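You operate a simulated robot arm through the tools that you are given. There is no shell and no other tool.

You run a simulated robot arm. Do the job below in one go: nothing can be reset, and whatever is moved stays where it is left.

JOB
Take the tall orange-banded bottle from the top of the test bench and put it on the shelf under the service table. Take the teal-banded bottle from the middle shelf of the store rack and put it on top of the labels carton on the sample table top. Fetch the teal-banded jug from the middle shelf of the store rack and set it on the service table top. The order is free. Set down upright: tall orange-banded bottle, teal-banded bottle, teal-banded jug.

It is judged by the outcome, as a careful person would: the job done as asked, and still so three seconds after it is handed in. It fails if anything else is knocked over, pushed out of place, dropped, spilled or broken.

ROBOT AND FRAMES
A 7-joint arm with a fingered hand on a trunk, on a base that moves. Base frame: it is fixed to the floor where the robot stands at the start and does not move with it; the origin is under the middle of the robot, x ahead of it, y to its left, z up; the surface under the hand at the start is at about z = 85. Units: cm, rad, N and s.
With the tool pointing down near the work surface it reaches from about 34 to 72 cm from the robot's upright axis, wherever it stands. Its first joint turns from -1.204 to 3.002 rad. Places, roughly: labels carton [-125, 300, 100]; service table top [-260, 120, 80]; shelf under the service table [-260, 120, 20]; tall orange-banded bottle (9x9x24 cm) [70, 0, 100]; teal-banded bottle (7x7x19 cm) [80, 250, 100]; teal-banded jug [75, 325, 100]. Payload 3.4 kg.
The tool frame sits at the grasp point between the pads (the TCP): z along the fingers, y along the line on which they close. The tips reach 2.5 cm beyond it. The gripper opens to 8.8 cm; its body begins 2.9 cm behind the TCP. The gripper is a hand of 4 fingers: y runs from the thumb to the fingers, the wrist lies at [-1.3, -9.7, -16.2] in the tool frame, and closing takes about 1.5 s.
Orientation is told as [roll, pitch, yaw] about the base's x, y, z axes, in that order, counted from this pose: with the fingers straight down and the wrist toward the robot, the tool's x, y and z point along [0, 1, 0], [1, 0, 0] and [0, 0, -1] of the base frame.

CONTROLS
- The arm moves only by the tool apply_moves. Its argument "moves" is a list of rows, each a list of 2 entries, a list of its own where there are three numbers: the shift along the base's x, y, z in m, then the turn, a rotation vector about the base's x, y, z in rad. In form: [[[dx, dy, dz], [rx, ry, rz]], ...]. A call has 1 to 20 rows; each row is the pose to reach, as a shift and turn from the pose commanded when the call began. "hand" is the gripper command, from -1 (fully open) to 1 (shut), values between in proportion, set as the call begins (left out, the last holds). Each row takes 0.2 s and may step no farther than 5 cm and 0.15 rad from the row before; otherwise, or with a gripper value out of range, the whole call is refused. A pose out of reach is approached as far as the arm can. The call stops where the force on the tool passes 40 N (or 10 N more than at its start, if that is more) or the arm is blocked; 0.2 s more then pass. Each finger travels about 10.8 cm/s and halts on what it meets, pressing with about 32 N; the grip force reading is that of the motor and also rises with nothing between the fingers. The clock runs only during rows and for 0.2 s after the last one: add rows that repeat a pose to give the fingers time. The reply holds the time, the measured pose of the TCP, the force on the tool along the base axes, the opening and the grip force, in the units named above and with some noise, with the torque about the TCP (base axes, N m) and any sound that the robot's microphone picked up, and new pictures: "views" is both (left out), scene, wrist or none.
- Cameras (640 x 400 px; columns grow to the right, rows downward): "scene" is now at [13.86, 0.34, 144.65]; the picture's right is [0.03, -1.00, 0.00], its down [-0.56, -0.02, -0.83] and it looks along [0.83, 0.03, -0.56] (base axes); focal length 268 px, centre (320, 200). "wrist" rides on the gripper at [6.4, -8.3, -9.8] in the tool frame; the picture's right is [-0.62, 0.37, -0.69], its down [-0.71, -0.63, 0.30] and it looks along [-0.32, 0.68, 0.65] (tool axes); focal length 265 px, centre (320, 200). There is no depth. A picture from a camera that has moved, and an enlarged one, comes with that camera's place and axes in the base frame and with its lens.
- lift_body(by): slides the trunk up (or, below 0, down) by that many cm; the arm and the scene camera ride with it, the base frame stays. It gives what a move gives, with no picture.
- base_move(legs): drives the robot by 1 to 6 legs, each [ahead, left, turn to the left] in cm, cm and rad, along the robot's own axes; the way and the turn of a leg run together, so that a leg with both is an arc; at most 150 cm and 3.142 rad a leg. The arm and the cameras ride along, it lands a little off, and it stops where it bumps. It gives what a move gives, and a new picture of the scene camera.
- move_fingers(index, middle, ring, thumb_bend, thumb_turn): sets how far each is bent, from 0 (flat) to 1 (curled in); at 0.3 the hand is open as for a grip, at 0.7 the pads meet at the TCP. One left out holds its place. A second passes; each finger stops where it meets its share of the squeeze, and holds until it gets a number again. A gripper value or a shape takes the hand back. It gives what a move gives, with no picture; readings hold the bend of each and the force on the fingers (four entries, about 0 where the hand has none), thumb and palm. thumb_turn goes from beside the hand (0) to across from the fingers (1), as for a grip.
- preshape(shape): the hand has 4 fingers and takes this shape, open, in about a second: jaw (thumb against the fingers, like two jaws); tri (thumb and two fingers); tip (a fingertip pinch); poke (one finger out to press); point (the index stretched); flat (the hand flat); cup (the hand cupped); fist (a fist). The gripper value then closes the fingers along that shape, each until it touches; the sizes above hold for jaw. It gives what a move gives, with no picture.
- head_to(pan, tilt): turns the head with the scene camera to pan (to the left, within 1.501 rad either way) and tilt (down, from -0.506 to 1.204), counted from straight ahead of the robot. It gives what a move gives, and a new picture of the scene camera.
- zoom(camera, box): a new picture of the part [left, top, right, bottom] of that camera's present view, enlarged. The clock stands still meanwhile.
- hand_in(): hands the job in; it is judged then, once.

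Places have to be worked out from the pictures, the camera data and where the tool is seen. Open the gripper and draw the arm clear of the work before you hand the job in, unless the task says otherwise.

The tools are called after "Call:" as name(argument=value, ...) on one line, values as JSON. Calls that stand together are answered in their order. apply_moves: Moves the arm, as the interface text tells. Its arguments: {"type":"object","properties":{"moves":{"type":"array"},"hand":{"type":"number"},"views":{"type":"string","enum":["both","scene","wrist","none"]}},"required":["moves"]} The other tools are called the same way: lift_body (by) moves the trunk up or down; preshape (shape) gives the hand a shape; move_fingers (index, middle, ring, thumb_bend, thumb_turn) moves the fingers one by one; base_move (legs) drives the base; head_to (pan, tilt) turns the head that bears the scene camera; zoom (camera, box) takes an enlarged picture of a part of a camera's view; hand_in () hands the job in.

At the start:

```text
clock: 0.0
eef_pos: [44.18, 11.84, 120.68]
ee_rot: [-0.001, 0.0, 0.0]
wrist_force: [-0.3, -0.6, -0.3]
wrist_torque: [0.0, 0.02, 0.0]
gripper_width: 8.75
gripper_force: 0.0
shape: jaw
bend: [0.3, 0.3, 0.3, 0.3, 0.98]
finger forces: [0.1, 0.1, 0.1, 0.0, 0.0, 0.1]
trunk travel left (down, up): [-75.0, 9.0]
robot x, y, heading: [0.19, -0.13, 0.001]
head pan, tilt (commanded): [0.033, 0.599]
```

scene: 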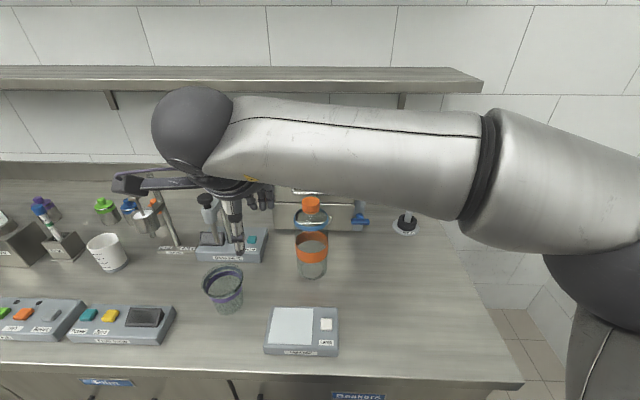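
wrist: 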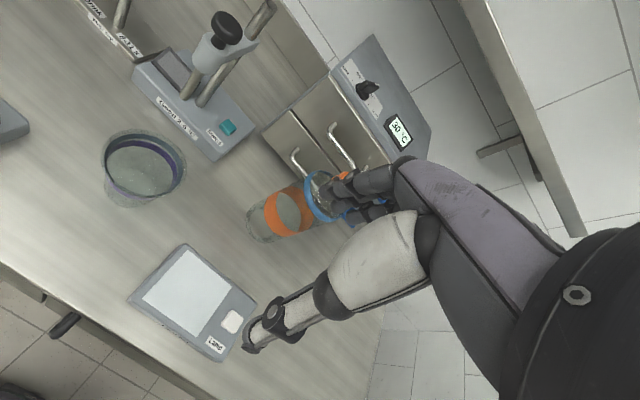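

I'll look closer at the tall orange-banded bottle and its neighbours on the test bench before moving anything.

Call:
zoom(camera="scene", box=[180, 160, 440, 380])

Call:
zoom(camera="wrist", box=[200, 100, 480, 300])

```text
1.82 times, centred on (310, 270) of scene
camera zoom: at [13.86, 0.34, 144.65], right [0.03, -1.0, 0.0], down [-0.56, -0.02, -0.83], along [0.83, 0.03, -0.56], focal length 487 px, centre (338, 73)
```

zoom: 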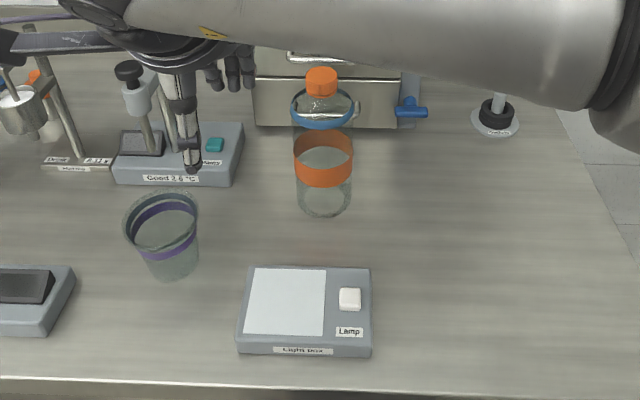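

```text
2.00 times, centred on (340, 200) of wrist
camera zoom: at [35.92, 18.22, 130.61], right [0.37, -0.62, 0.69], down [-0.63, -0.71, -0.3], along [0.68, -0.32, -0.65], focal length 531 px, centre (280, 200)
```

zoom: 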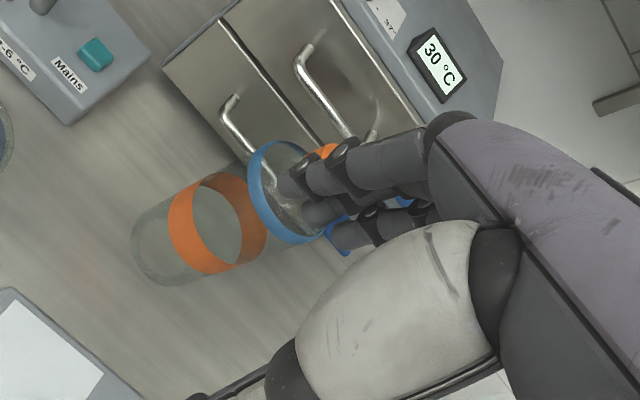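

The bottle stands near [68, 5], its cap looks about 4 cm wide and its body close to 8.8 cm, so it must be held by the cap or neck. I'll turn the head left to see the rest of the room first.

Call:
head_to(pan=1.4, tilt=0.25)

Call:
head_to(pan=0.7, tilt=0.4)

Call:
head_to(pan=0.0, tilt=1.0)

```text
clock: 1.5
eef_pos: [44.24, 11.77, 120.78]
ee_rot: [0.0, 0.0, -0.001]
wrist_force: [0.3, 0.3, 0.5]
wrist_torque: [0.01, -0.01, -0.01]
gripper_width: 8.73
gripper_force: 0.1
shape: jaw
bend: [0.3, 0.3, 0.3, 0.3, 0.98]
finger forces: [0.1, 0.0, 0.0, 0.1, 0.0, 0.1]
trunk travel left (down, up): [-75.0, 9.0]
robot x, y, heading: [-0.34, -0.42, -0.0]
head pan, tilt (commanded): [1.4, 0.25]
camera scene: at [6.62, 9.25, 147.86], right [0.99, -0.17, 0.0], down [-0.04, -0.24, -0.97], along [0.17, 0.95, -0.25], focal length 268 px, centre (320, 200)
```

scene: 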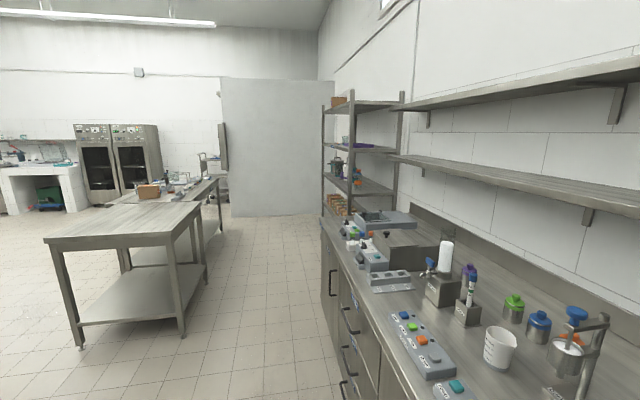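

```text
clock: 2.6
eef_pos: [44.24, 11.82, 120.74]
ee_rot: [0.002, 0.0, 0.0]
wrist_force: [-0.1, -0.6, 0.5]
wrist_torque: [0.0, 0.0, 0.0]
gripper_width: 8.76
gripper_force: 0.0
shape: jaw
bend: [0.3, 0.3, 0.3, 0.3, 0.98]
finger forces: [0.0, 0.0, 0.0, 0.0, 0.1, 0.0]
trunk travel left (down, up): [-75.0, 9.0]
robot x, y, heading: [-0.56, 0.32, -0.003]
head pan, tilt (commanded): [0.7, 0.4]
camera scene: at [12.1, 6.02, 146.47], right [0.64, -0.76, 0.0], down [-0.3, -0.25, -0.92], along [0.7, 0.59, -0.39], focal length 268 px, centre (320, 200)
```

scene: 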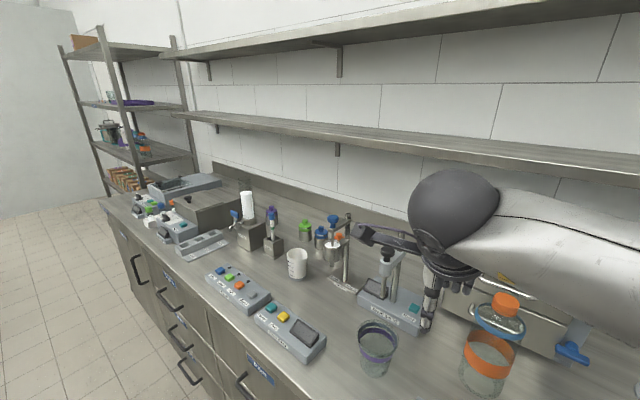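

```text
clock: 3.6
eef_pos: [44.24, 11.9, 120.7]
ee_rot: [0.0, 0.001, 0.0]
wrist_force: [0.4, 0.1, -0.1]
wrist_torque: [-0.01, 0.03, 0.04]
gripper_width: 8.76
gripper_force: 0.0
shape: jaw
bend: [0.3, 0.3, 0.3, 0.3, 0.98]
finger forces: [0.1, 0.0, 0.1, 0.0, 0.0, 0.1]
trunk travel left (down, up): [-75.0, 9.0]
robot x, y, heading: [-0.1, -0.08, -0.002]
head pan, tilt (commanded): [0.0, 1.0]
camera scene: at [12.0, 0.06, 141.45], right [0.0, -1.0, 0.0], down [-0.84, 0.0, -0.54], along [0.54, 0.0, -0.84], focal length 268 px, centre (320, 200)
```

scene: 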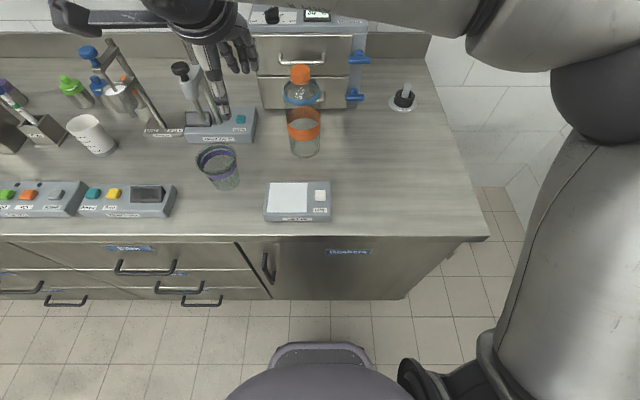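

I'll zoom on the bottle from this steeper view to fix its position and shape.

Call:
zoom(camera="scene", box=[240, 40, 380, 180])

```text
2.86 times, centred on (310, 110) of scene
camera zoom: at [12.0, 0.06, 141.45], right [0.0, -1.0, 0.0], down [-0.84, 0.0, -0.54], along [0.54, 0.0, -0.84], focal length 765 px, centre (349, 457)
```

zoom: 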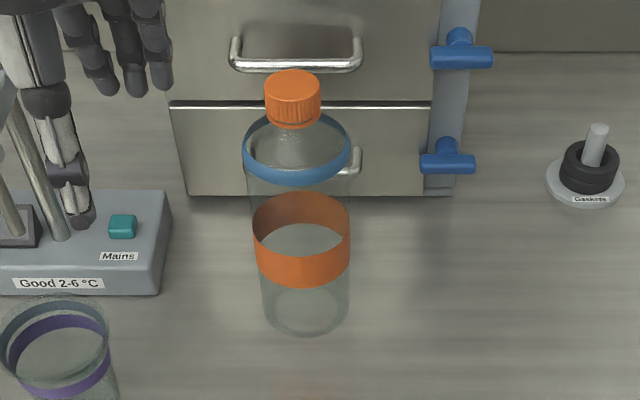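

I now take zooms towards the rack and the sample table from a better head pose, with the arm still.

Call:
head_to(pan=1.4, tilt=0.25)

Call:
zoom(camera="scene", box=[310, 80, 450, 230])

Call:
zoom(camera="scene", box=[40, 110, 260, 350])

```text
clock: 5.2
eef_pos: [44.27, 11.75, 120.79]
ee_rot: [-0.002, 0.0, 0.0]
wrist_force: [-0.1, -0.5, -0.7]
wrist_torque: [0.0, 0.01, 0.03]
gripper_width: 8.74
gripper_force: 0.1
shape: jaw
bend: [0.3, 0.3, 0.3, 0.3, 0.98]
finger forces: [0.0, 0.0, 0.0, 0.0, 0.0, 0.0]
trunk travel left (down, up): [-75.0, 9.0]
robot x, y, heading: [-0.25, -0.25, 0.003]
head pan, tilt (commanded): [1.4, 0.25]
camera scene: at [6.62, 9.25, 147.86], right [0.99, -0.17, 0.0], down [-0.04, -0.24, -0.97], along [0.17, 0.95, -0.25], focal length 268 px, centre (320, 200)
```

scene: 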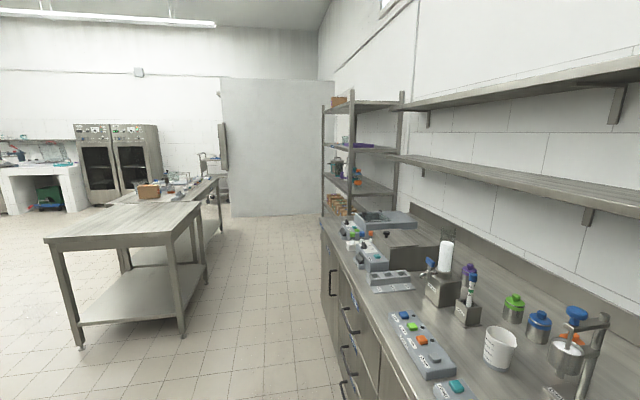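

```text
2.67 times, centred on (380, 155) of scene
camera zoom: at [6.62, 9.25, 147.86], right [0.99, -0.17, 0.0], down [-0.04, -0.24, -0.97], along [0.17, 0.95, -0.25], focal length 714 px, centre (160, 320)
```

zoom: 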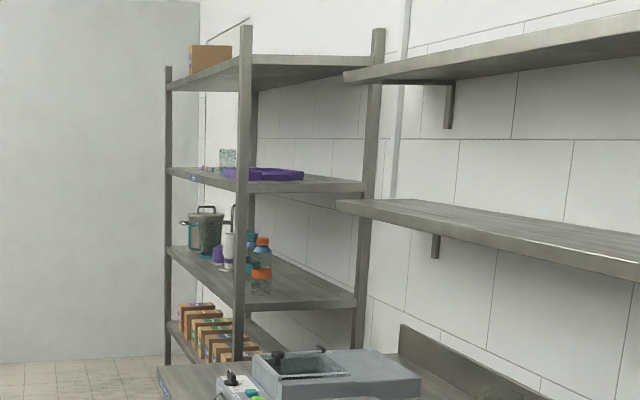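

```text
1.67 times, centred on (150, 230) of scene
camera zoom: at [6.62, 9.25, 147.86], right [0.99, -0.17, 0.0], down [-0.04, -0.24, -0.97], along [0.17, 0.95, -0.25], focal length 446 px, centre (603, 150)
```

zoom: 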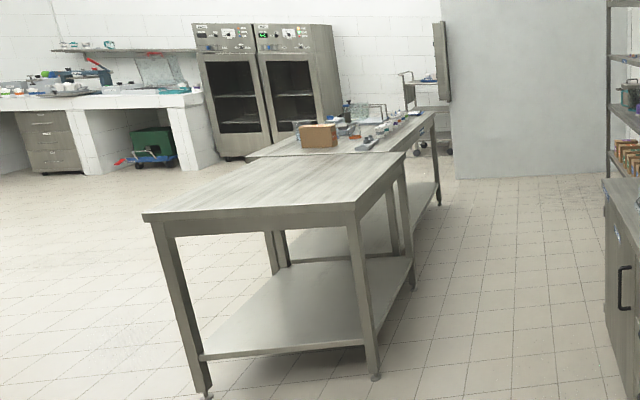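

The rack's middle shelf, the empty table and the sample table with the carton are visible; the bottle's base is at about [66.5, 4.5], cap top at about z = 108.7. I move the open hand above the cap at z about 116 and look back at it.

Call:
apply_moves(moves=[[[0.028, -0.009, 0], [0, 0, 0]], [[0.056, -0.018, 0], [0, 0, 0]], [[0.084, -0.027, 0], [0, 0, 0]], [[0.112, -0.036, 0], [0, 0, 0]], [[0.14, -0.046, 0], [0, 0, 0]], [[0.168, -0.055, 0], [0, 0, 0]], [[0.196, -0.064, -0.01], [0, 0, 0]], [[0.223, -0.073, -0.02], [0, 0, 0]], [[0.223, -0.073, -0.03], [0, 0, 0]]], hand=-1, views="wrist")

Call:
head_to(pan=0.05, tilt=0.7)

```text
clock: 7.2
eef_pos: [66.54, 4.54, 117.9]
ee_rot: [-0.002, 0.001, 0.001]
wrist_force: [0.4, 0.7, 0.1]
wrist_torque: [0.0, 0.0, -0.02]
gripper_width: 8.77
gripper_force: 0.1
shape: jaw
bend: [0.3, 0.3, 0.3, 0.3, 0.98]
finger forces: [0.0, 0.0, 0.0, 0.1, 0.0, 0.0]
out of reach, approached as far as the arm can: row 8
trunk travel left (down, up): [-75.0, 9.0]
robot x, y, heading: [0.22, 0.17, 0.0]
head pan, tilt (commanded): [1.4, 0.25]
camera wrist: at [58.3, 10.86, 127.7], right [0.37, -0.62, 0.69], down [-0.63, -0.72, -0.3], along [0.68, -0.32, -0.65], focal length 265 px, centre (320, 200)
```

wrist: 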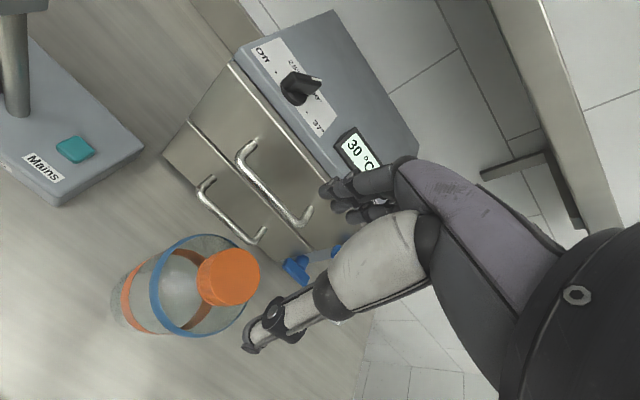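

```text
clock: 8.7
eef_pos: [66.48, 4.46, 117.88]
ee_rot: [-0.001, -0.001, -0.001]
wrist_force: [0.2, 0.0, -0.2]
wrist_torque: [-0.02, -0.03, -0.02]
gripper_width: 8.77
gripper_force: 0.0
shape: jaw
bend: [0.3, 0.3, 0.3, 0.3, 0.98]
finger forces: [0.0, 0.0, 0.0, 0.0, 0.1, 0.0]
trunk travel left (down, up): [-75.0, 9.0]
robot x, y, heading: [-0.37, -0.23, 0.001]
head pan, tilt (commanded): [0.051, 0.7]
camera scene: at [13.51, 0.49, 143.78], right [0.05, -1.0, 0.0], down [-0.64, -0.03, -0.77], along [0.76, 0.04, -0.64], focal length 268 px, centre (320, 200)
```

scene: 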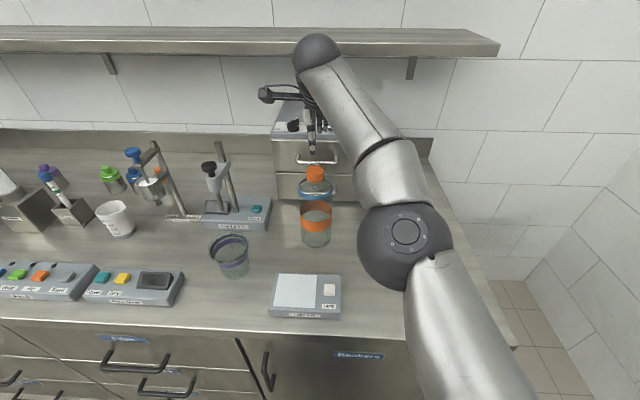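

The cap appears where the tool axis points (near [66.3, 4.6]), but the arm is near its reach limit at this height. I'll raise the trunk by 7 cm so that the hand works lower relative to the shoulder, then move down.

Call:
lift_body(by=7)

Call:
apply_moves(moves=[[[0, 0, -0.03], [0, 0, 0]], [[0, 0, -0.06], [0, 0, 0]], [[0, 0, -0.09], [0, 0, 0]], [[0, 0, -0.11], [0, 0, 0]]], hand=-1)

```text
clock: 9.8
eef_pos: [66.62, 4.43, 124.87]
ee_rot: [0.0, 0.001, -0.001]
wrist_force: [-0.9, -0.4, -0.1]
wrist_torque: [0.0, -0.03, -0.04]
gripper_width: 8.76
gripper_force: 0.1
shape: jaw
bend: [0.3, 0.3, 0.3, 0.3, 0.98]
finger forces: [0.2, 0.0, 0.0, 0.1, 0.1, 0.0]
trunk travel left (down, up): [-82.0, 2.0]
robot x, y, heading: [-0.24, 0.08, 0.0]
head pan, tilt (commanded): [0.051, 0.7]
```

```text
clock: 10.8
eef_pos: [66.62, 4.51, 113.71]
ee_rot: [0.0, 0.0, -0.001]
wrist_force: [-0.3, -0.3, -0.8]
wrist_torque: [-0.01, -0.01, 0.01]
gripper_width: 8.78
gripper_force: 0.0
shape: jaw
bend: [0.3, 0.3, 0.3, 0.3, 0.98]
finger forces: [0.0, 0.0, 0.1, 0.1, 0.0, 0.0]
trunk travel left (down, up): [-82.0, 2.0]
robot x, y, heading: [0.17, 0.01, -0.007]
head pan, tilt (commanded): [0.051, 0.7]
camera scene: at [13.54, 0.48, 150.78], right [0.05, -1.0, 0.0], down [-0.64, -0.03, -0.76], along [0.76, 0.04, -0.64], focal length 268 px, centre (320, 200)
camera wrist: at [58.32, 10.79, 123.72], right [0.37, -0.62, 0.69], down [-0.63, -0.71, -0.3], along [0.68, -0.32, -0.65], focal length 265 px, centre (320, 200)
```

scene: 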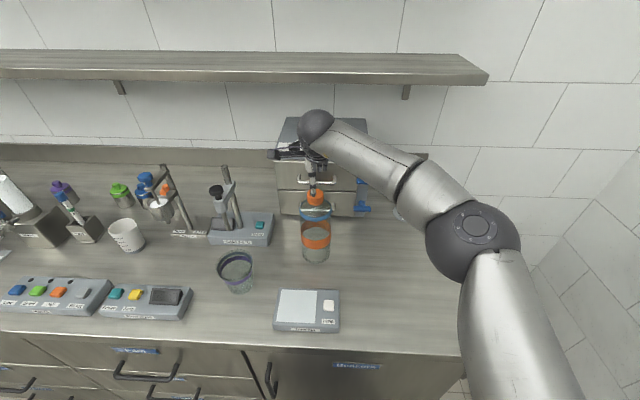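
wrist: 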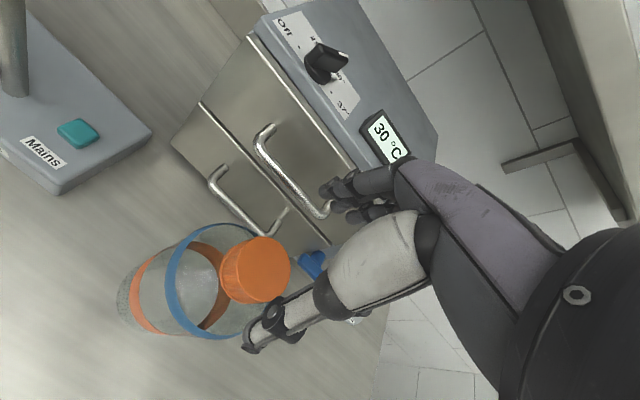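

I'll zoom the wrist view to measure the cap's centre more exactly before going down.

Call:
zoom(camera="wrist", box=[180, 200, 340, 360])

Call:
zoom(camera="scene", box=[270, 130, 370, 270])

```text
2.50 times, centred on (260, 280) of wrist
camera zoom: at [58.32, 10.79, 123.72], right [0.37, -0.62, 0.69], down [-0.63, -0.71, -0.3], along [0.68, -0.32, -0.65], focal length 664 px, centre (470, 0)
```

zoom: 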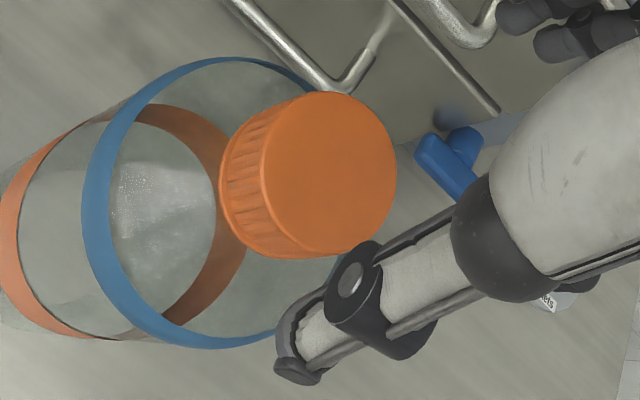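

```text
2.86 times, centred on (320, 200) of scene
camera zoom: at [13.54, 0.48, 150.78], right [0.05, -1.0, 0.0], down [-0.64, -0.03, -0.76], along [0.76, 0.04, -0.64], focal length 765 px, centre (320, 200)
```

zoom: 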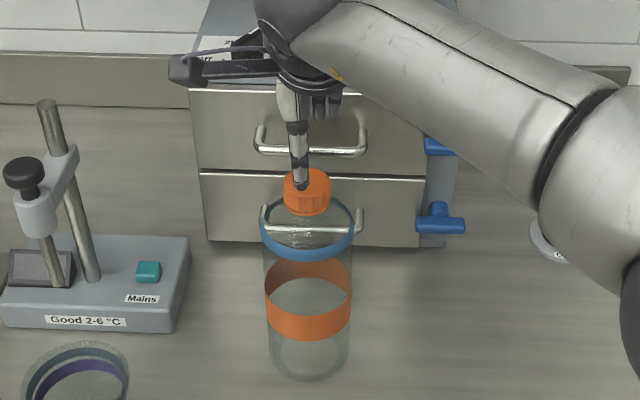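

The cap centre works out at about [65.9, 4.5]; I shift 0.6 cm back and go straight down until the pads are level with the cap.

Call:
apply_moves(moves=[[[-0.006, 0, -0.01], [0, 0, 0]], [[-0.006, 0, -0.025], [0, 0, 0]], [[-0.006, 0, -0.04], [0, 0, 0]], [[-0.006, 0, -0.05], [0, 0, 0]], [[-0.006, 0, -0.06], [0, 0, 0]]], hand=-1)

```text
clock: 12.0
eef_pos: [66.02, 4.58, 107.91]
ee_rot: [-0.001, 0.0, 0.001]
wrist_force: [1.2, -0.1, 0.3]
wrist_torque: [0.03, 0.0, 0.03]
gripper_width: 8.76
gripper_force: 0.0
shape: jaw
bend: [0.3, 0.3, 0.3, 0.3, 0.98]
finger forces: [0.0, 0.0, 0.1, 0.0, 0.0, 0.0]
trunk travel left (down, up): [-82.0, 2.0]
robot x, y, heading: [0.17, -0.06, -0.002]
head pan, tilt (commanded): [0.051, 0.7]
camera scene: at [13.53, 0.48, 150.78], right [0.05, -1.0, 0.0], down [-0.64, -0.03, -0.76], along [0.76, 0.04, -0.64], focal length 268 px, centre (320, 200)
camera wrist: at [57.7, 10.96, 117.8], right [0.37, -0.62, 0.69], down [-0.63, -0.71, -0.3], along [0.68, -0.32, -0.65], focal length 265 px, centre (320, 200)
```

scene: 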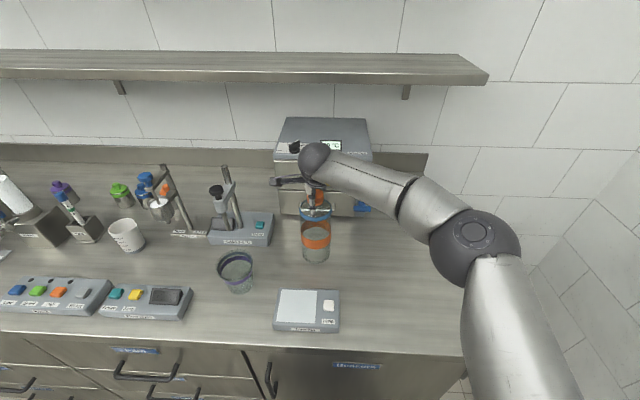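
wrist: 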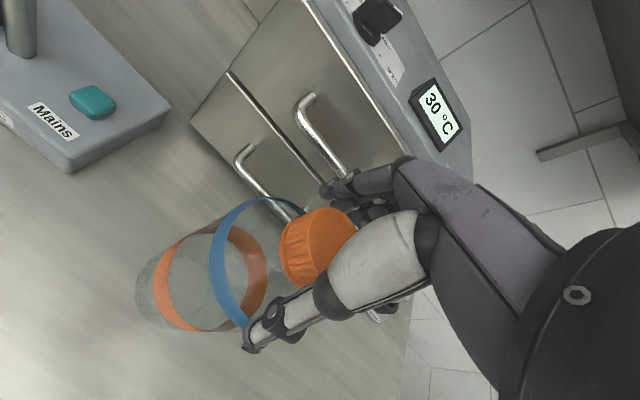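

The cap sits between thumb and fingers with no contact force. I close the hand, waiting several rows for the fingers to settle.

Call:
apply_moves(moves=[[[0, 0, 0], [0, 0, 0]], [[0, 0, 0], [0, 0, 0]], [[0, 0, 0], [0, 0, 0]], [[0, 0, 0], [0, 0, 0]], [[0, 0, 0], [0, 0, 0]], [[0, 0, 0], [0, 0, 0]], [[0, 0, 0], [0, 0, 0]], [[0, 0, 0], [0, 0, 0]]], hand=1)

```text
clock: 13.8
eef_pos: [65.83, 4.63, 108.06]
ee_rot: [0.0, -0.002, 0.0]
wrist_force: [2.0, 1.2, 10.5]
wrist_torque: [-0.06, -0.69, 0.0]
gripper_width: 3.31
gripper_force: 32.2
shape: jaw
bend: [0.74, 0.47, 0.54, 0.74, 1.0]
finger forces: [21.1, 15.2, 0.0, 0.1, 26.3, 0.0]
trunk travel left (down, up): [-82.0, 2.0]
robot x, y, heading: [0.02, -0.05, 0.001]
head pan, tilt (commanded): [0.051, 0.7]
camera scene: at [13.3, 0.48, 150.81], right [0.05, -1.0, 0.0], down [-0.64, -0.03, -0.77], along [0.76, 0.04, -0.64], focal length 268 px, centre (320, 200)
camera wrist: at [57.54, 10.96, 117.95], right [0.37, -0.62, 0.69], down [-0.63, -0.71, -0.31], along [0.69, -0.32, -0.65], focal length 265 px, centre (320, 200)
```

scene: 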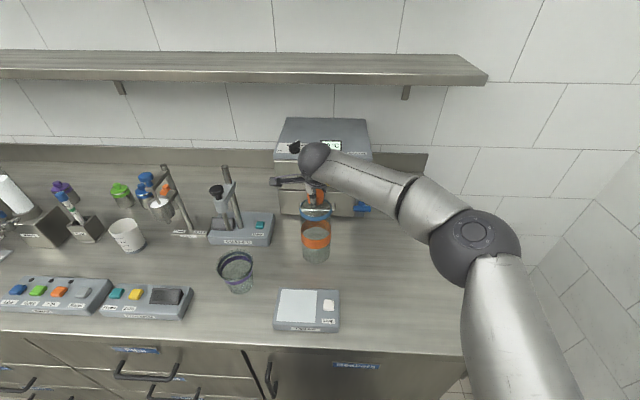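
wrist: 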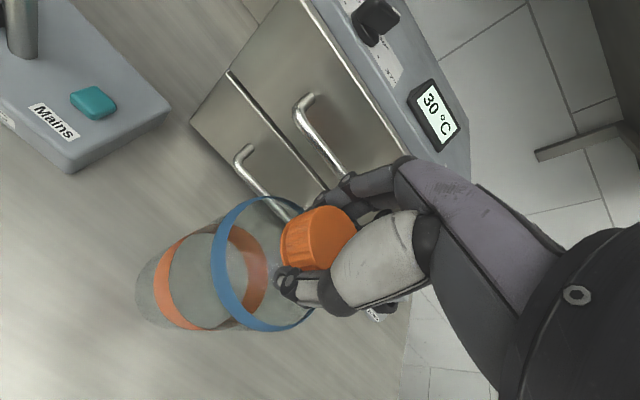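

The hand reports contact from index, middle and thumb. I'll zoom in to check how the fingers sit on the cap before lifting.

Call:
zoom(camera="wrist", box=[200, 150, 440, 340])

Call:
zoom(camera="scene", box=[270, 130, 370, 270])

```text
2.11 times, centred on (320, 245) of wrist
camera zoom: at [57.54, 10.96, 117.95], right [0.37, -0.62, 0.69], down [-0.63, -0.71, -0.31], along [0.69, -0.32, -0.65], focal length 559 px, centre (320, 105)
```

zoom: 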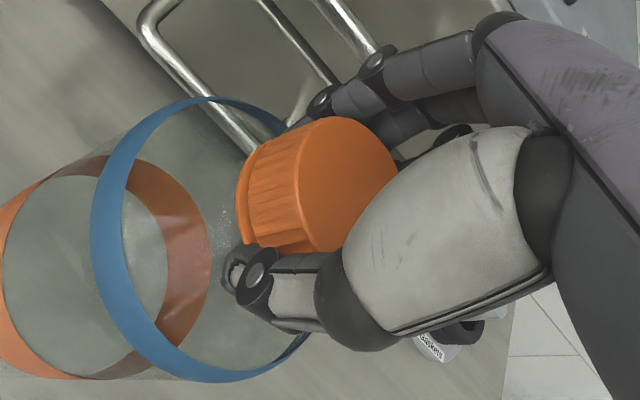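

```text
2.86 times, centred on (320, 200) of scene
camera zoom: at [13.3, 0.48, 150.81], right [0.05, -1.0, 0.0], down [-0.64, -0.03, -0.77], along [0.76, 0.04, -0.64], focal length 765 px, centre (320, 200)
```

zoom: 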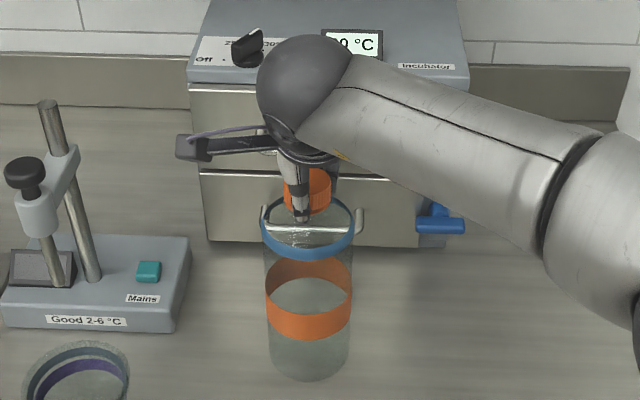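

Thumb, middle and index hold the cap, with the thumb a little left of its middle. I lift just 1.5 cm to test the hold.

Call:
apply_moves(moves=[[[0, 0, 0.005], [0, 0, 0]], [[0, 0, 0.01], [0, 0, 0]], [[0, 0, 0.015], [0, 0, 0]], [[0, 0, 0.015], [0, 0, 0]], [[0, 0, 0.015], [0, 0, 0]]])

Call:
zoom(camera="scene", box=[270, 130, 370, 270])

```text
clock: 15.0
eef_pos: [65.9, 4.4, 109.46]
ee_rot: [0.001, 0.001, -0.001]
wrist_force: [0.1, 0.5, -1.4]
wrist_torque: [-0.01, -0.02, -0.02]
gripper_width: 3.21
gripper_force: 31.6
shape: jaw
bend: [0.74, 0.48, 0.55, 0.74, 1.0]
finger forces: [16.6, 9.7, 2.0, 0.0, 27.9, 0.0]
trunk travel left (down, up): [-82.0, 2.0]
robot x, y, heading: [0.2, -0.15, 0.004]
head pan, tilt (commanded): [0.051, 0.7]
camera scene: at [13.52, 0.48, 150.78], right [0.05, -1.0, 0.0], down [-0.64, -0.03, -0.76], along [0.76, 0.04, -0.64], focal length 268 px, centre (320, 200)
camera wrist: at [57.74, 10.88, 119.28], right [0.37, -0.62, 0.69], down [-0.63, -0.71, -0.3], along [0.68, -0.32, -0.65], focal length 265 px, centre (320, 200)
```

scene: 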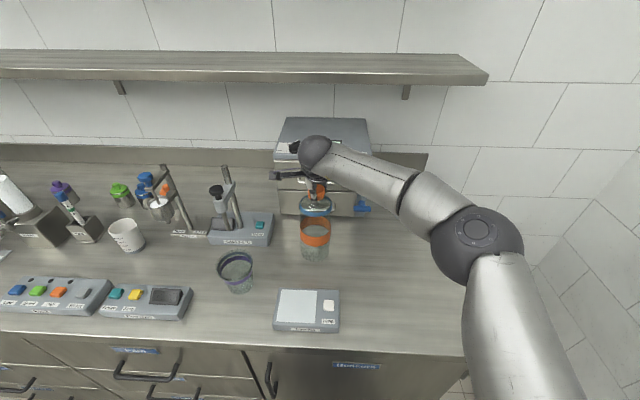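
wrist: 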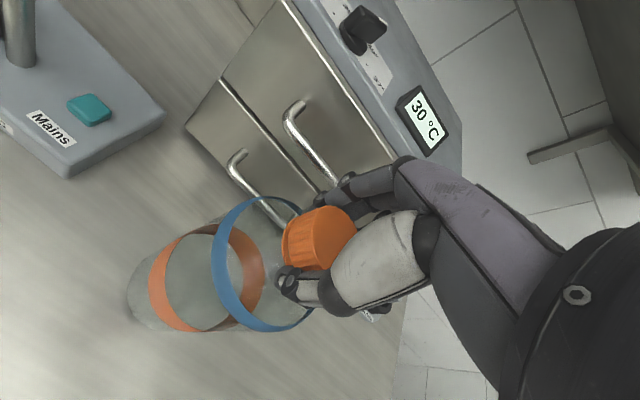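

```text
2.86 times, centred on (320, 200) of scene
camera zoom: at [13.52, 0.48, 150.78], right [0.05, -1.0, 0.0], down [-0.64, -0.03, -0.76], along [0.76, 0.04, -0.64], focal length 765 px, centre (320, 200)
```

zoom: 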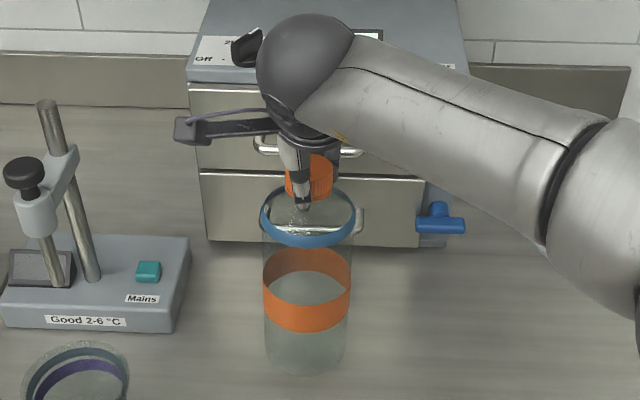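

The bottle came up with the hand, upright and without slip (it is light). I raise it to about 9 cm clear and draw it in over the light box towards the robot.

Call:
apply_moves(moves=[[[0, 0, 0.02], [0, 0, 0]], [[0, 0, 0.04], [0, 0, 0]], [[0, 0, 0.06], [0, 0, 0]], [[-0.02, 0, 0.075], [0, 0, 0]], [[-0.04, 0, 0.085], [0, 0, 0]], [[-0.07, 0, 0.09], [0, 0, 0]], [[-0.1, 0, 0.09], [0, 0, 0]], [[-0.13, 0.01, 0.09], [0, 0, 0]], [[-0.16, 0.02, 0.09], [0, 0, 0]], [[-0.19, 0.03, 0.09], [0, 0, 0]], [[-0.21, 0.04, 0.09], [0, 0, 0]]])

```text
clock: 17.4
eef_pos: [45.04, 8.48, 118.47]
ee_rot: [-0.001, 0.001, 0.0]
wrist_force: [0.1, 0.0, 0.1]
wrist_torque: [-0.01, 0.02, -0.05]
gripper_width: 3.21
gripper_force: 31.9
shape: jaw
bend: [0.74, 0.48, 0.55, 0.74, 1.0]
finger forces: [16.5, 10.0, 2.1, 0.0, 27.1, 0.0]
trunk travel left (down, up): [-82.0, 2.0]
robot x, y, heading: [0.05, 0.27, 0.004]
head pan, tilt (commanded): [0.051, 0.7]
camera scene: at [13.47, 0.55, 150.78], right [0.05, -1.0, 0.0], down [-0.64, -0.03, -0.77], along [0.76, 0.04, -0.64], focal length 268 px, centre (320, 200)
camera wrist: at [36.71, 14.96, 128.2], right [0.37, -0.62, 0.69], down [-0.63, -0.71, -0.3], along [0.68, -0.32, -0.65], focal length 265 px, centre (320, 200)
```

scene: 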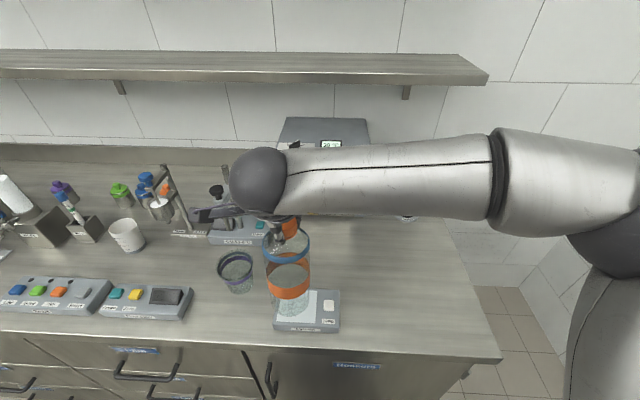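
wrist: 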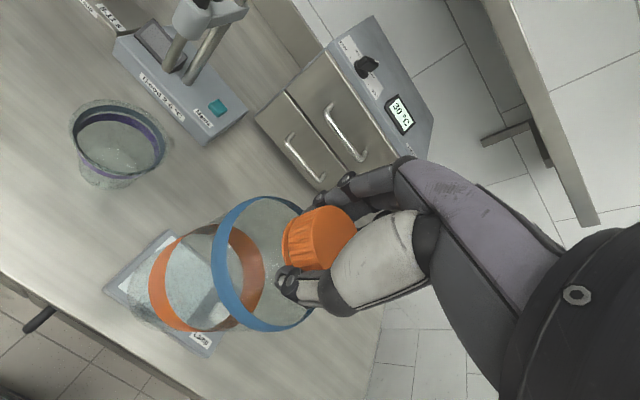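

The bottle hangs upright and clear of the bench. I back straight off 50 cm, then turn left to look toward the service table.

Call:
base_move(legs=[[-50, 0, 0]])

Call:
base_move(legs=[[0, 0, 1.3]])

Call:
head_to(pan=1.2, tilt=0.35)

```text
clock: 20.3
eef_pos: [-4.93, 8.52, 118.42]
ee_rot: [0.0, 0.002, -0.005]
wrist_force: [0.6, -0.7, -1.8]
wrist_torque: [0.02, 0.01, 0.0]
gripper_width: 3.2
gripper_force: 32.3
shape: jaw
bend: [0.74, 0.48, 0.55, 0.74, 1.0]
finger forces: [16.4, 10.0, 2.1, 0.1, 27.2, 0.0]
trunk travel left (down, up): [-82.0, 2.0]
robot x, y, heading: [-49.95, 0.35, -0.004]
head pan, tilt (commanded): [0.051, 0.7]
camera scene: at [-36.5, 0.54, 150.78], right [0.05, -1.0, 0.0], down [-0.64, -0.03, -0.76], along [0.76, 0.03, -0.64], focal length 268 px, centre (320, 200)
```

scene: 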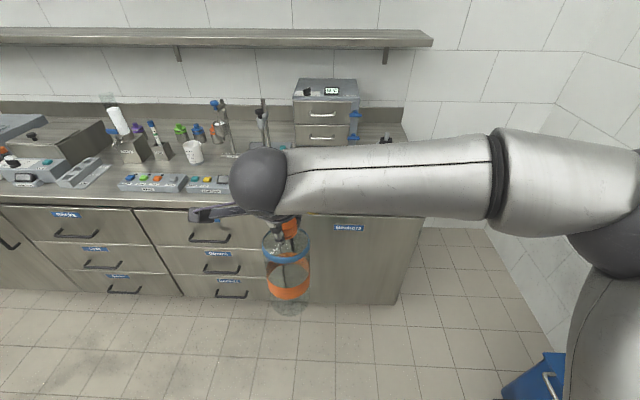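

```text
clock: 23.9
eef_pos: [-46.03, 45.8, 118.21]
ee_rot: [0.0, -0.001, 1.299]
wrist_force: [-0.2, -0.3, -0.8]
wrist_torque: [-0.03, 0.03, 0.04]
gripper_width: 3.18
gripper_force: 31.8
shape: jaw
bend: [0.74, 0.48, 0.55, 0.74, 1.0]
finger forces: [16.4, 10.0, 2.1, 0.0, 26.3, 0.0]
trunk travel left (down, up): [-82.0, 2.0]
robot x, y, heading: [-50.04, -0.11, 1.301]
head pan, tilt (commanded): [0.051, 0.7]
camera scene: at [-46.77, 13.3, 150.78], right [0.98, -0.22, 0.0], down [-0.14, -0.63, -0.76], along [0.17, 0.75, -0.64], focal length 268 px, centre (320, 200)
```

scene: 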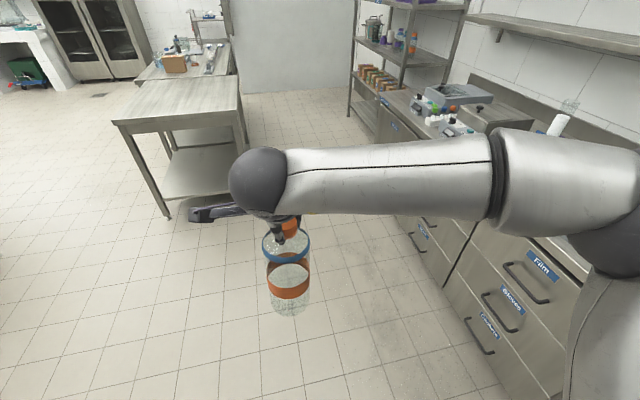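

```text
clock: 25.3
eef_pos: [-46.11, 45.93, 118.38]
ee_rot: [0.002, -0.001, 1.296]
wrist_force: [0.0, 1.0, -0.7]
wrist_torque: [-0.01, 0.0, 0.02]
gripper_width: 3.17
gripper_force: 31.7
shape: jaw
bend: [0.74, 0.48, 0.55, 0.74, 1.0]
finger forces: [16.5, 10.0, 2.1, 0.1, 26.3, 0.0]
trunk travel left (down, up): [-82.0, 2.0]
robot x, y, heading: [-49.94, 0.39, 1.298]
head pan, tilt (commanded): [1.201, 0.351]
camera scene: at [-56.08, 10.6, 153.92], right [0.6, 0.8, 0.0], down [0.28, -0.21, -0.94], along [-0.75, 0.56, -0.34], focal length 268 px, centre (320, 200)
```

scene: 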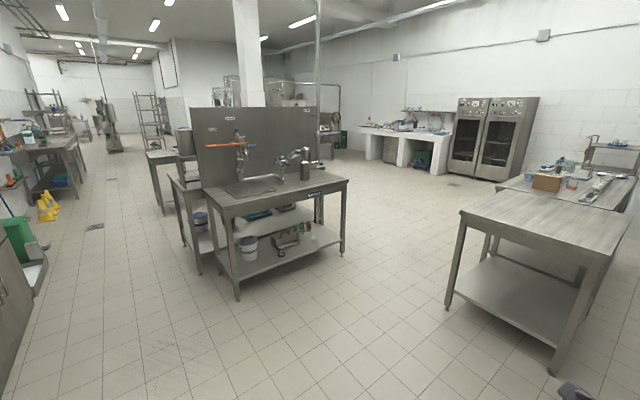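

The service table is the one with the back panel and drain basin; its near side runs along x of about -244 from y = 65 to 182. I zoom in to see its top and its lower shelf.

Call:
zoom(camera="scene", box=[160, 100, 370, 310])

Call:
zoom(camera="scene", box=[440, 130, 640, 260])

```text
1.90 times, centred on (265, 205) of scene
camera zoom: at [-56.08, 10.6, 153.92], right [0.6, 0.8, 0.0], down [0.28, -0.21, -0.94], along [-0.75, 0.56, -0.34], focal length 510 px, centre (425, 190)
```

zoom: 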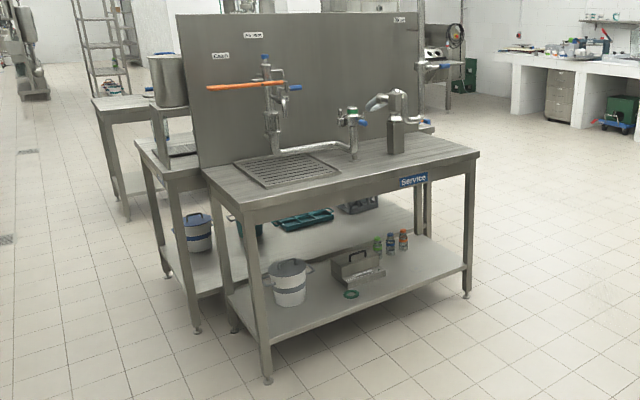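

```text
3.08 times, centred on (540, 195) of scene
camera zoom: at [-56.08, 10.6, 153.92], right [0.6, 0.8, 0.0], down [0.28, -0.21, -0.94], along [-0.75, 0.56, -0.34], focal length 824 px, centre (-357, 215)
```

zoom: 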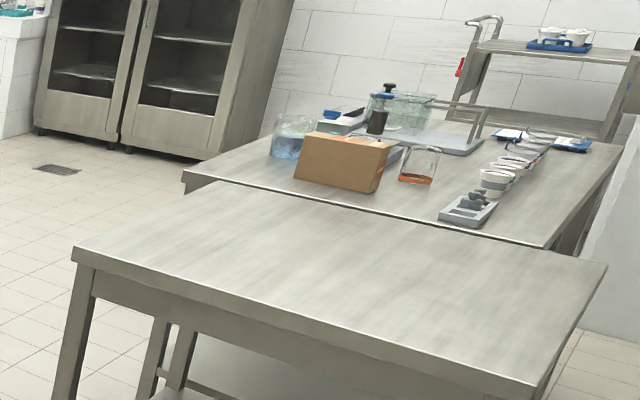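

The right front part of the shelf (around x -254, y 152) is free; table top is at z 80, underside about 74. I turn to face -x and drive diagonally towards a spot in front of that area, stopping short of the table.

Call:
base_move(legs=[[0, 0, 1.842], [60, -75, 0], [60, -75, 0]])

Call:
head_to(pan=0.0, tilt=0.6)

```text
clock: 39.4
eef_pos: [-216.92, 142.62, 118.24]
ee_rot: [-0.001, 0.0, 3.143]
wrist_force: [-0.7, 0.0, -1.3]
wrist_torque: [-0.01, 0.0, 0.03]
gripper_width: 3.17
gripper_force: 32.6
shape: jaw
bend: [0.74, 0.48, 0.55, 0.75, 1.0]
finger forces: [16.5, 10.0, 2.0, 0.1, 26.0, 0.1]
trunk travel left (down, up): [-82.0, 2.0]
robot x, y, heading: [-171.99, 150.97, 3.146]
head pan, tilt (commanded): [1.201, 0.351]
camera scene: at [-180.24, 142.49, 153.92], right [-0.93, 0.36, 0.0], down [0.12, 0.32, -0.94], along [-0.34, -0.88, -0.34], focal length 268 px, centre (320, 200)
```

scene: 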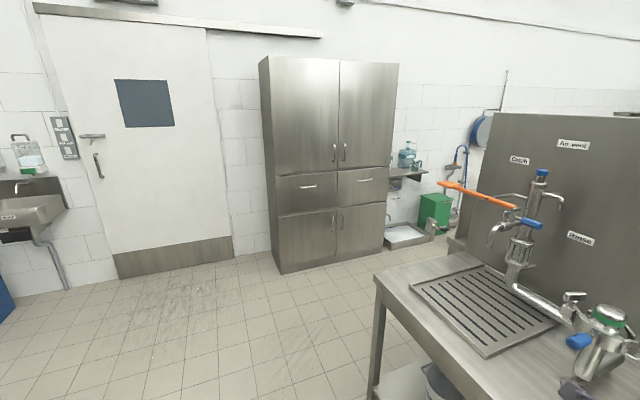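

```text
clock: 40.8
eef_pos: [-216.85, 142.7, 118.42]
ee_rot: [0.001, 0.0, 3.141]
wrist_force: [-0.4, -1.0, -1.0]
wrist_torque: [-0.01, -0.01, 0.0]
gripper_width: 3.15
gripper_force: 32.3
shape: jaw
bend: [0.74, 0.48, 0.55, 0.75, 1.0]
finger forces: [16.5, 9.9, 2.0, 0.0, 26.1, 0.0]
trunk travel left (down, up): [-82.0, 2.0]
robot x, y, heading: [-171.78, 150.84, 3.14]
head pan, tilt (commanded): [0.0, 0.6]
camera scene: at [-185.7, 151.16, 151.64], right [0.0, 1.0, 0.0], down [0.56, 0.0, -0.83], along [-0.83, 0.0, -0.56], focal length 268 px, centre (320, 200)
```

scene: 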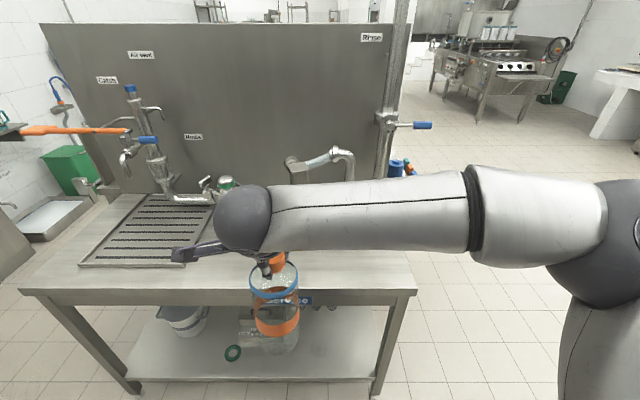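

Table front edge is at x = -240.5, its right end at y = 182, and the bottle hangs at x = -217 in front of it. I lower the trunk 65 cm so the bottle's foot comes to about z = 30, above shelf level but below the table top.

Call:
lift_body(by=-35)

Call:
lift_body(by=-30)

Call:
head_to(pan=0.0, tilt=0.55)

```text
clock: 44.2
eef_pos: [-216.88, 142.56, 83.39]
ee_rot: [-0.001, 0.002, 3.142]
wrist_force: [-0.2, -0.4, -1.3]
wrist_torque: [0.02, 0.0, 0.05]
gripper_width: 3.14
gripper_force: 32.2
shape: jaw
bend: [0.74, 0.48, 0.55, 0.75, 1.0]
finger forces: [16.4, 10.0, 2.1, 0.1, 25.9, 0.1]
trunk travel left (down, up): [-47.0, 37.0]
robot x, y, heading: [-171.89, 150.94, 3.145]
head pan, tilt (commanded): [0.0, 0.6]
```

```text
clock: 47.2
eef_pos: [-217.02, 142.55, 53.25]
ee_rot: [0.0, 0.0, 3.142]
wrist_force: [-0.4, -0.1, -0.6]
wrist_torque: [0.0, -0.04, -0.02]
gripper_width: 3.14
gripper_force: 32.1
shape: jaw
bend: [0.74, 0.48, 0.55, 0.75, 1.0]
finger forces: [16.5, 10.1, 2.0, 0.0, 26.0, 0.0]
trunk travel left (down, up): [-17.0, 67.0]
robot x, y, heading: [-172.08, 151.15, 3.14]
head pan, tilt (commanded): [0.0, 0.6]
```

```text
clock: 47.9
eef_pos: [-216.94, 142.57, 53.29]
ee_rot: [0.0, 0.001, 3.142]
wrist_force: [-0.6, -0.8, -0.8]
wrist_torque: [0.0, -0.04, -0.02]
gripper_width: 3.13
gripper_force: 32.3
shape: jaw
bend: [0.74, 0.48, 0.55, 0.75, 1.0]
finger forces: [16.5, 10.1, 2.2, 0.0, 26.0, 0.1]
trunk travel left (down, up): [-17.0, 67.0]
robot x, y, heading: [-171.58, 151.06, 3.144]
head pan, tilt (commanded): [0.0, 0.55]
camera scene: at [-185.83, 151.17, 87.09], right [0.0, 1.0, 0.0], down [0.52, 0.0, -0.85], along [-0.85, 0.0, -0.52], focal length 268 px, centre (320, 200)
```

scene: 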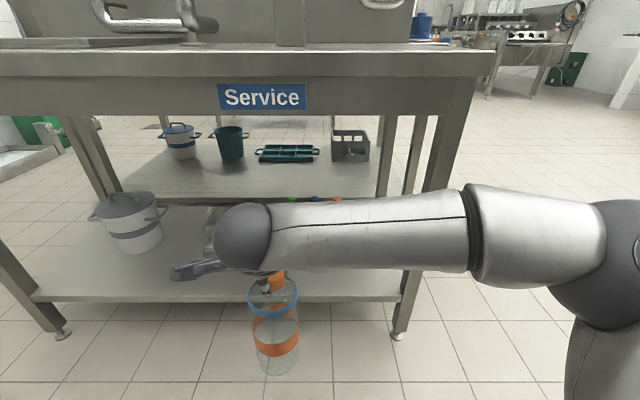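

I'll zoom on the table edge and the shelf to get the heights of the apron and the shelf right.

Call:
zoom(camera="scene", box=[160, 20, 520, 245])

Call:
zoom(camera="scene", box=[160, 180, 480, 380])

```text
1.78 times, centred on (340, 132) of scene
camera zoom: at [-185.83, 151.17, 87.09], right [0.0, 1.0, 0.0], down [0.52, 0.0, -0.85], along [-0.85, 0.0, -0.52], focal length 476 px, centre (284, 320)
```

zoom: 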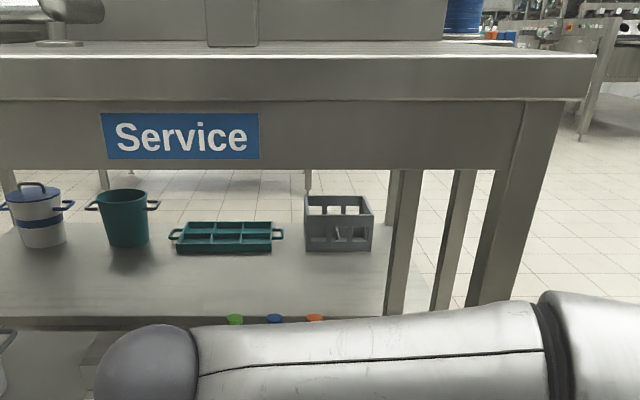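

```text
2.00 times, centred on (320, 280) of scene
camera zoom: at [-185.83, 151.17, 87.09], right [0.0, 1.0, 0.0], down [0.52, 0.0, -0.85], along [-0.85, 0.0, -0.52], focal length 535 px, centre (320, 40)
```

zoom: 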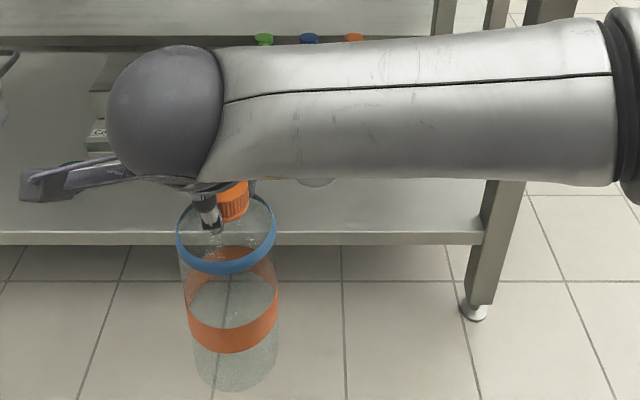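

There seems to be a faint round thing on the shelf around [-252, 150]. I'll take a wrist picture and tilt to check it before choosing the spot.

Call:
apply_moves(moves=[[[0, 0, 0], [0, 0, 0]]], views="wrist")

Call:
zoom(camera="scene", box=[240, 240, 400, 340])

```text
clock: 48.3
eef_pos: [-216.91, 142.69, 53.23]
ee_rot: [-0.001, -0.001, 3.142]
wrist_force: [0.4, 0.3, -0.9]
wrist_torque: [0.02, -0.02, 0.02]
gripper_width: 3.16
gripper_force: 32.3
shape: jaw
bend: [0.74, 0.48, 0.55, 0.75, 1.0]
finger forces: [16.4, 10.2, 2.1, 0.0, 25.9, 0.0]
trunk travel left (down, up): [-17.0, 67.0]
robot x, y, heading: [-171.9, 151.1, 3.14]
head pan, tilt (commanded): [0.0, 0.55]
camera wrist: at [-208.49, 136.2, 63.2], right [-0.37, 0.62, 0.69], down [0.63, 0.71, -0.3], along [-0.68, 0.32, -0.65], focal length 265 px, centre (320, 200)
```

wrist: 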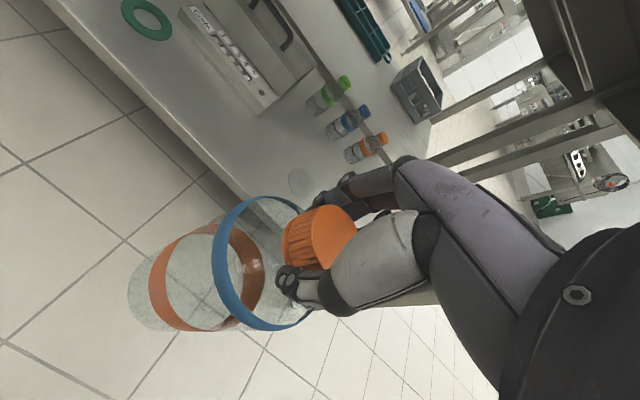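

```text
4.00 times, centred on (320, 290) of scene
camera zoom: at [-185.83, 151.17, 87.09], right [0.0, 1.0, 0.0], down [0.52, 0.0, -0.85], along [-0.85, 0.0, -0.52], focal length 1071 px, centre (320, -160)
```

zoom: 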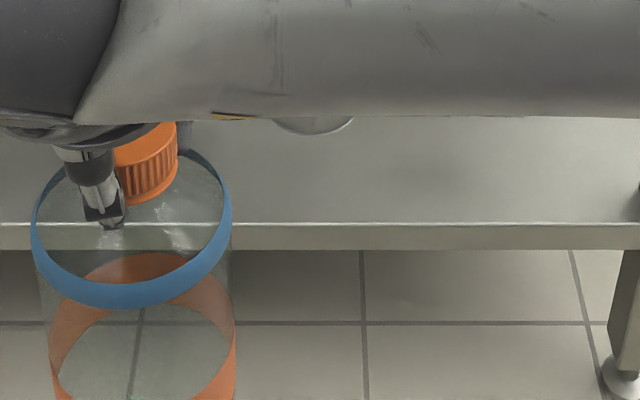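

Call:
zoom(camera="wrist", box=[200, 100, 420, 240])

```text
2.86 times, centred on (310, 170) of wrist
camera zoom: at [-208.49, 136.2, 63.2], right [-0.37, 0.62, 0.69], down [0.63, 0.71, -0.3], along [-0.68, 0.32, -0.65], focal length 758 px, centre (349, 286)
```

zoom: 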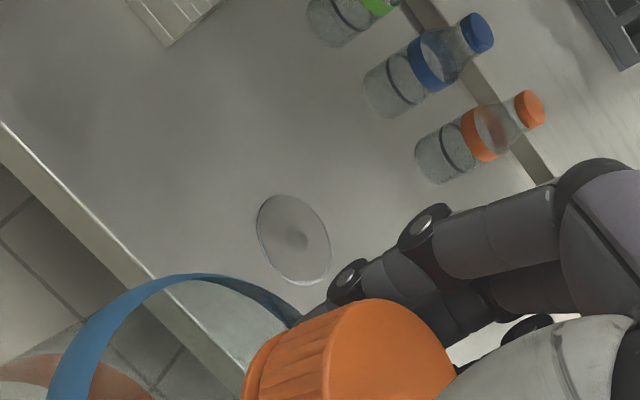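

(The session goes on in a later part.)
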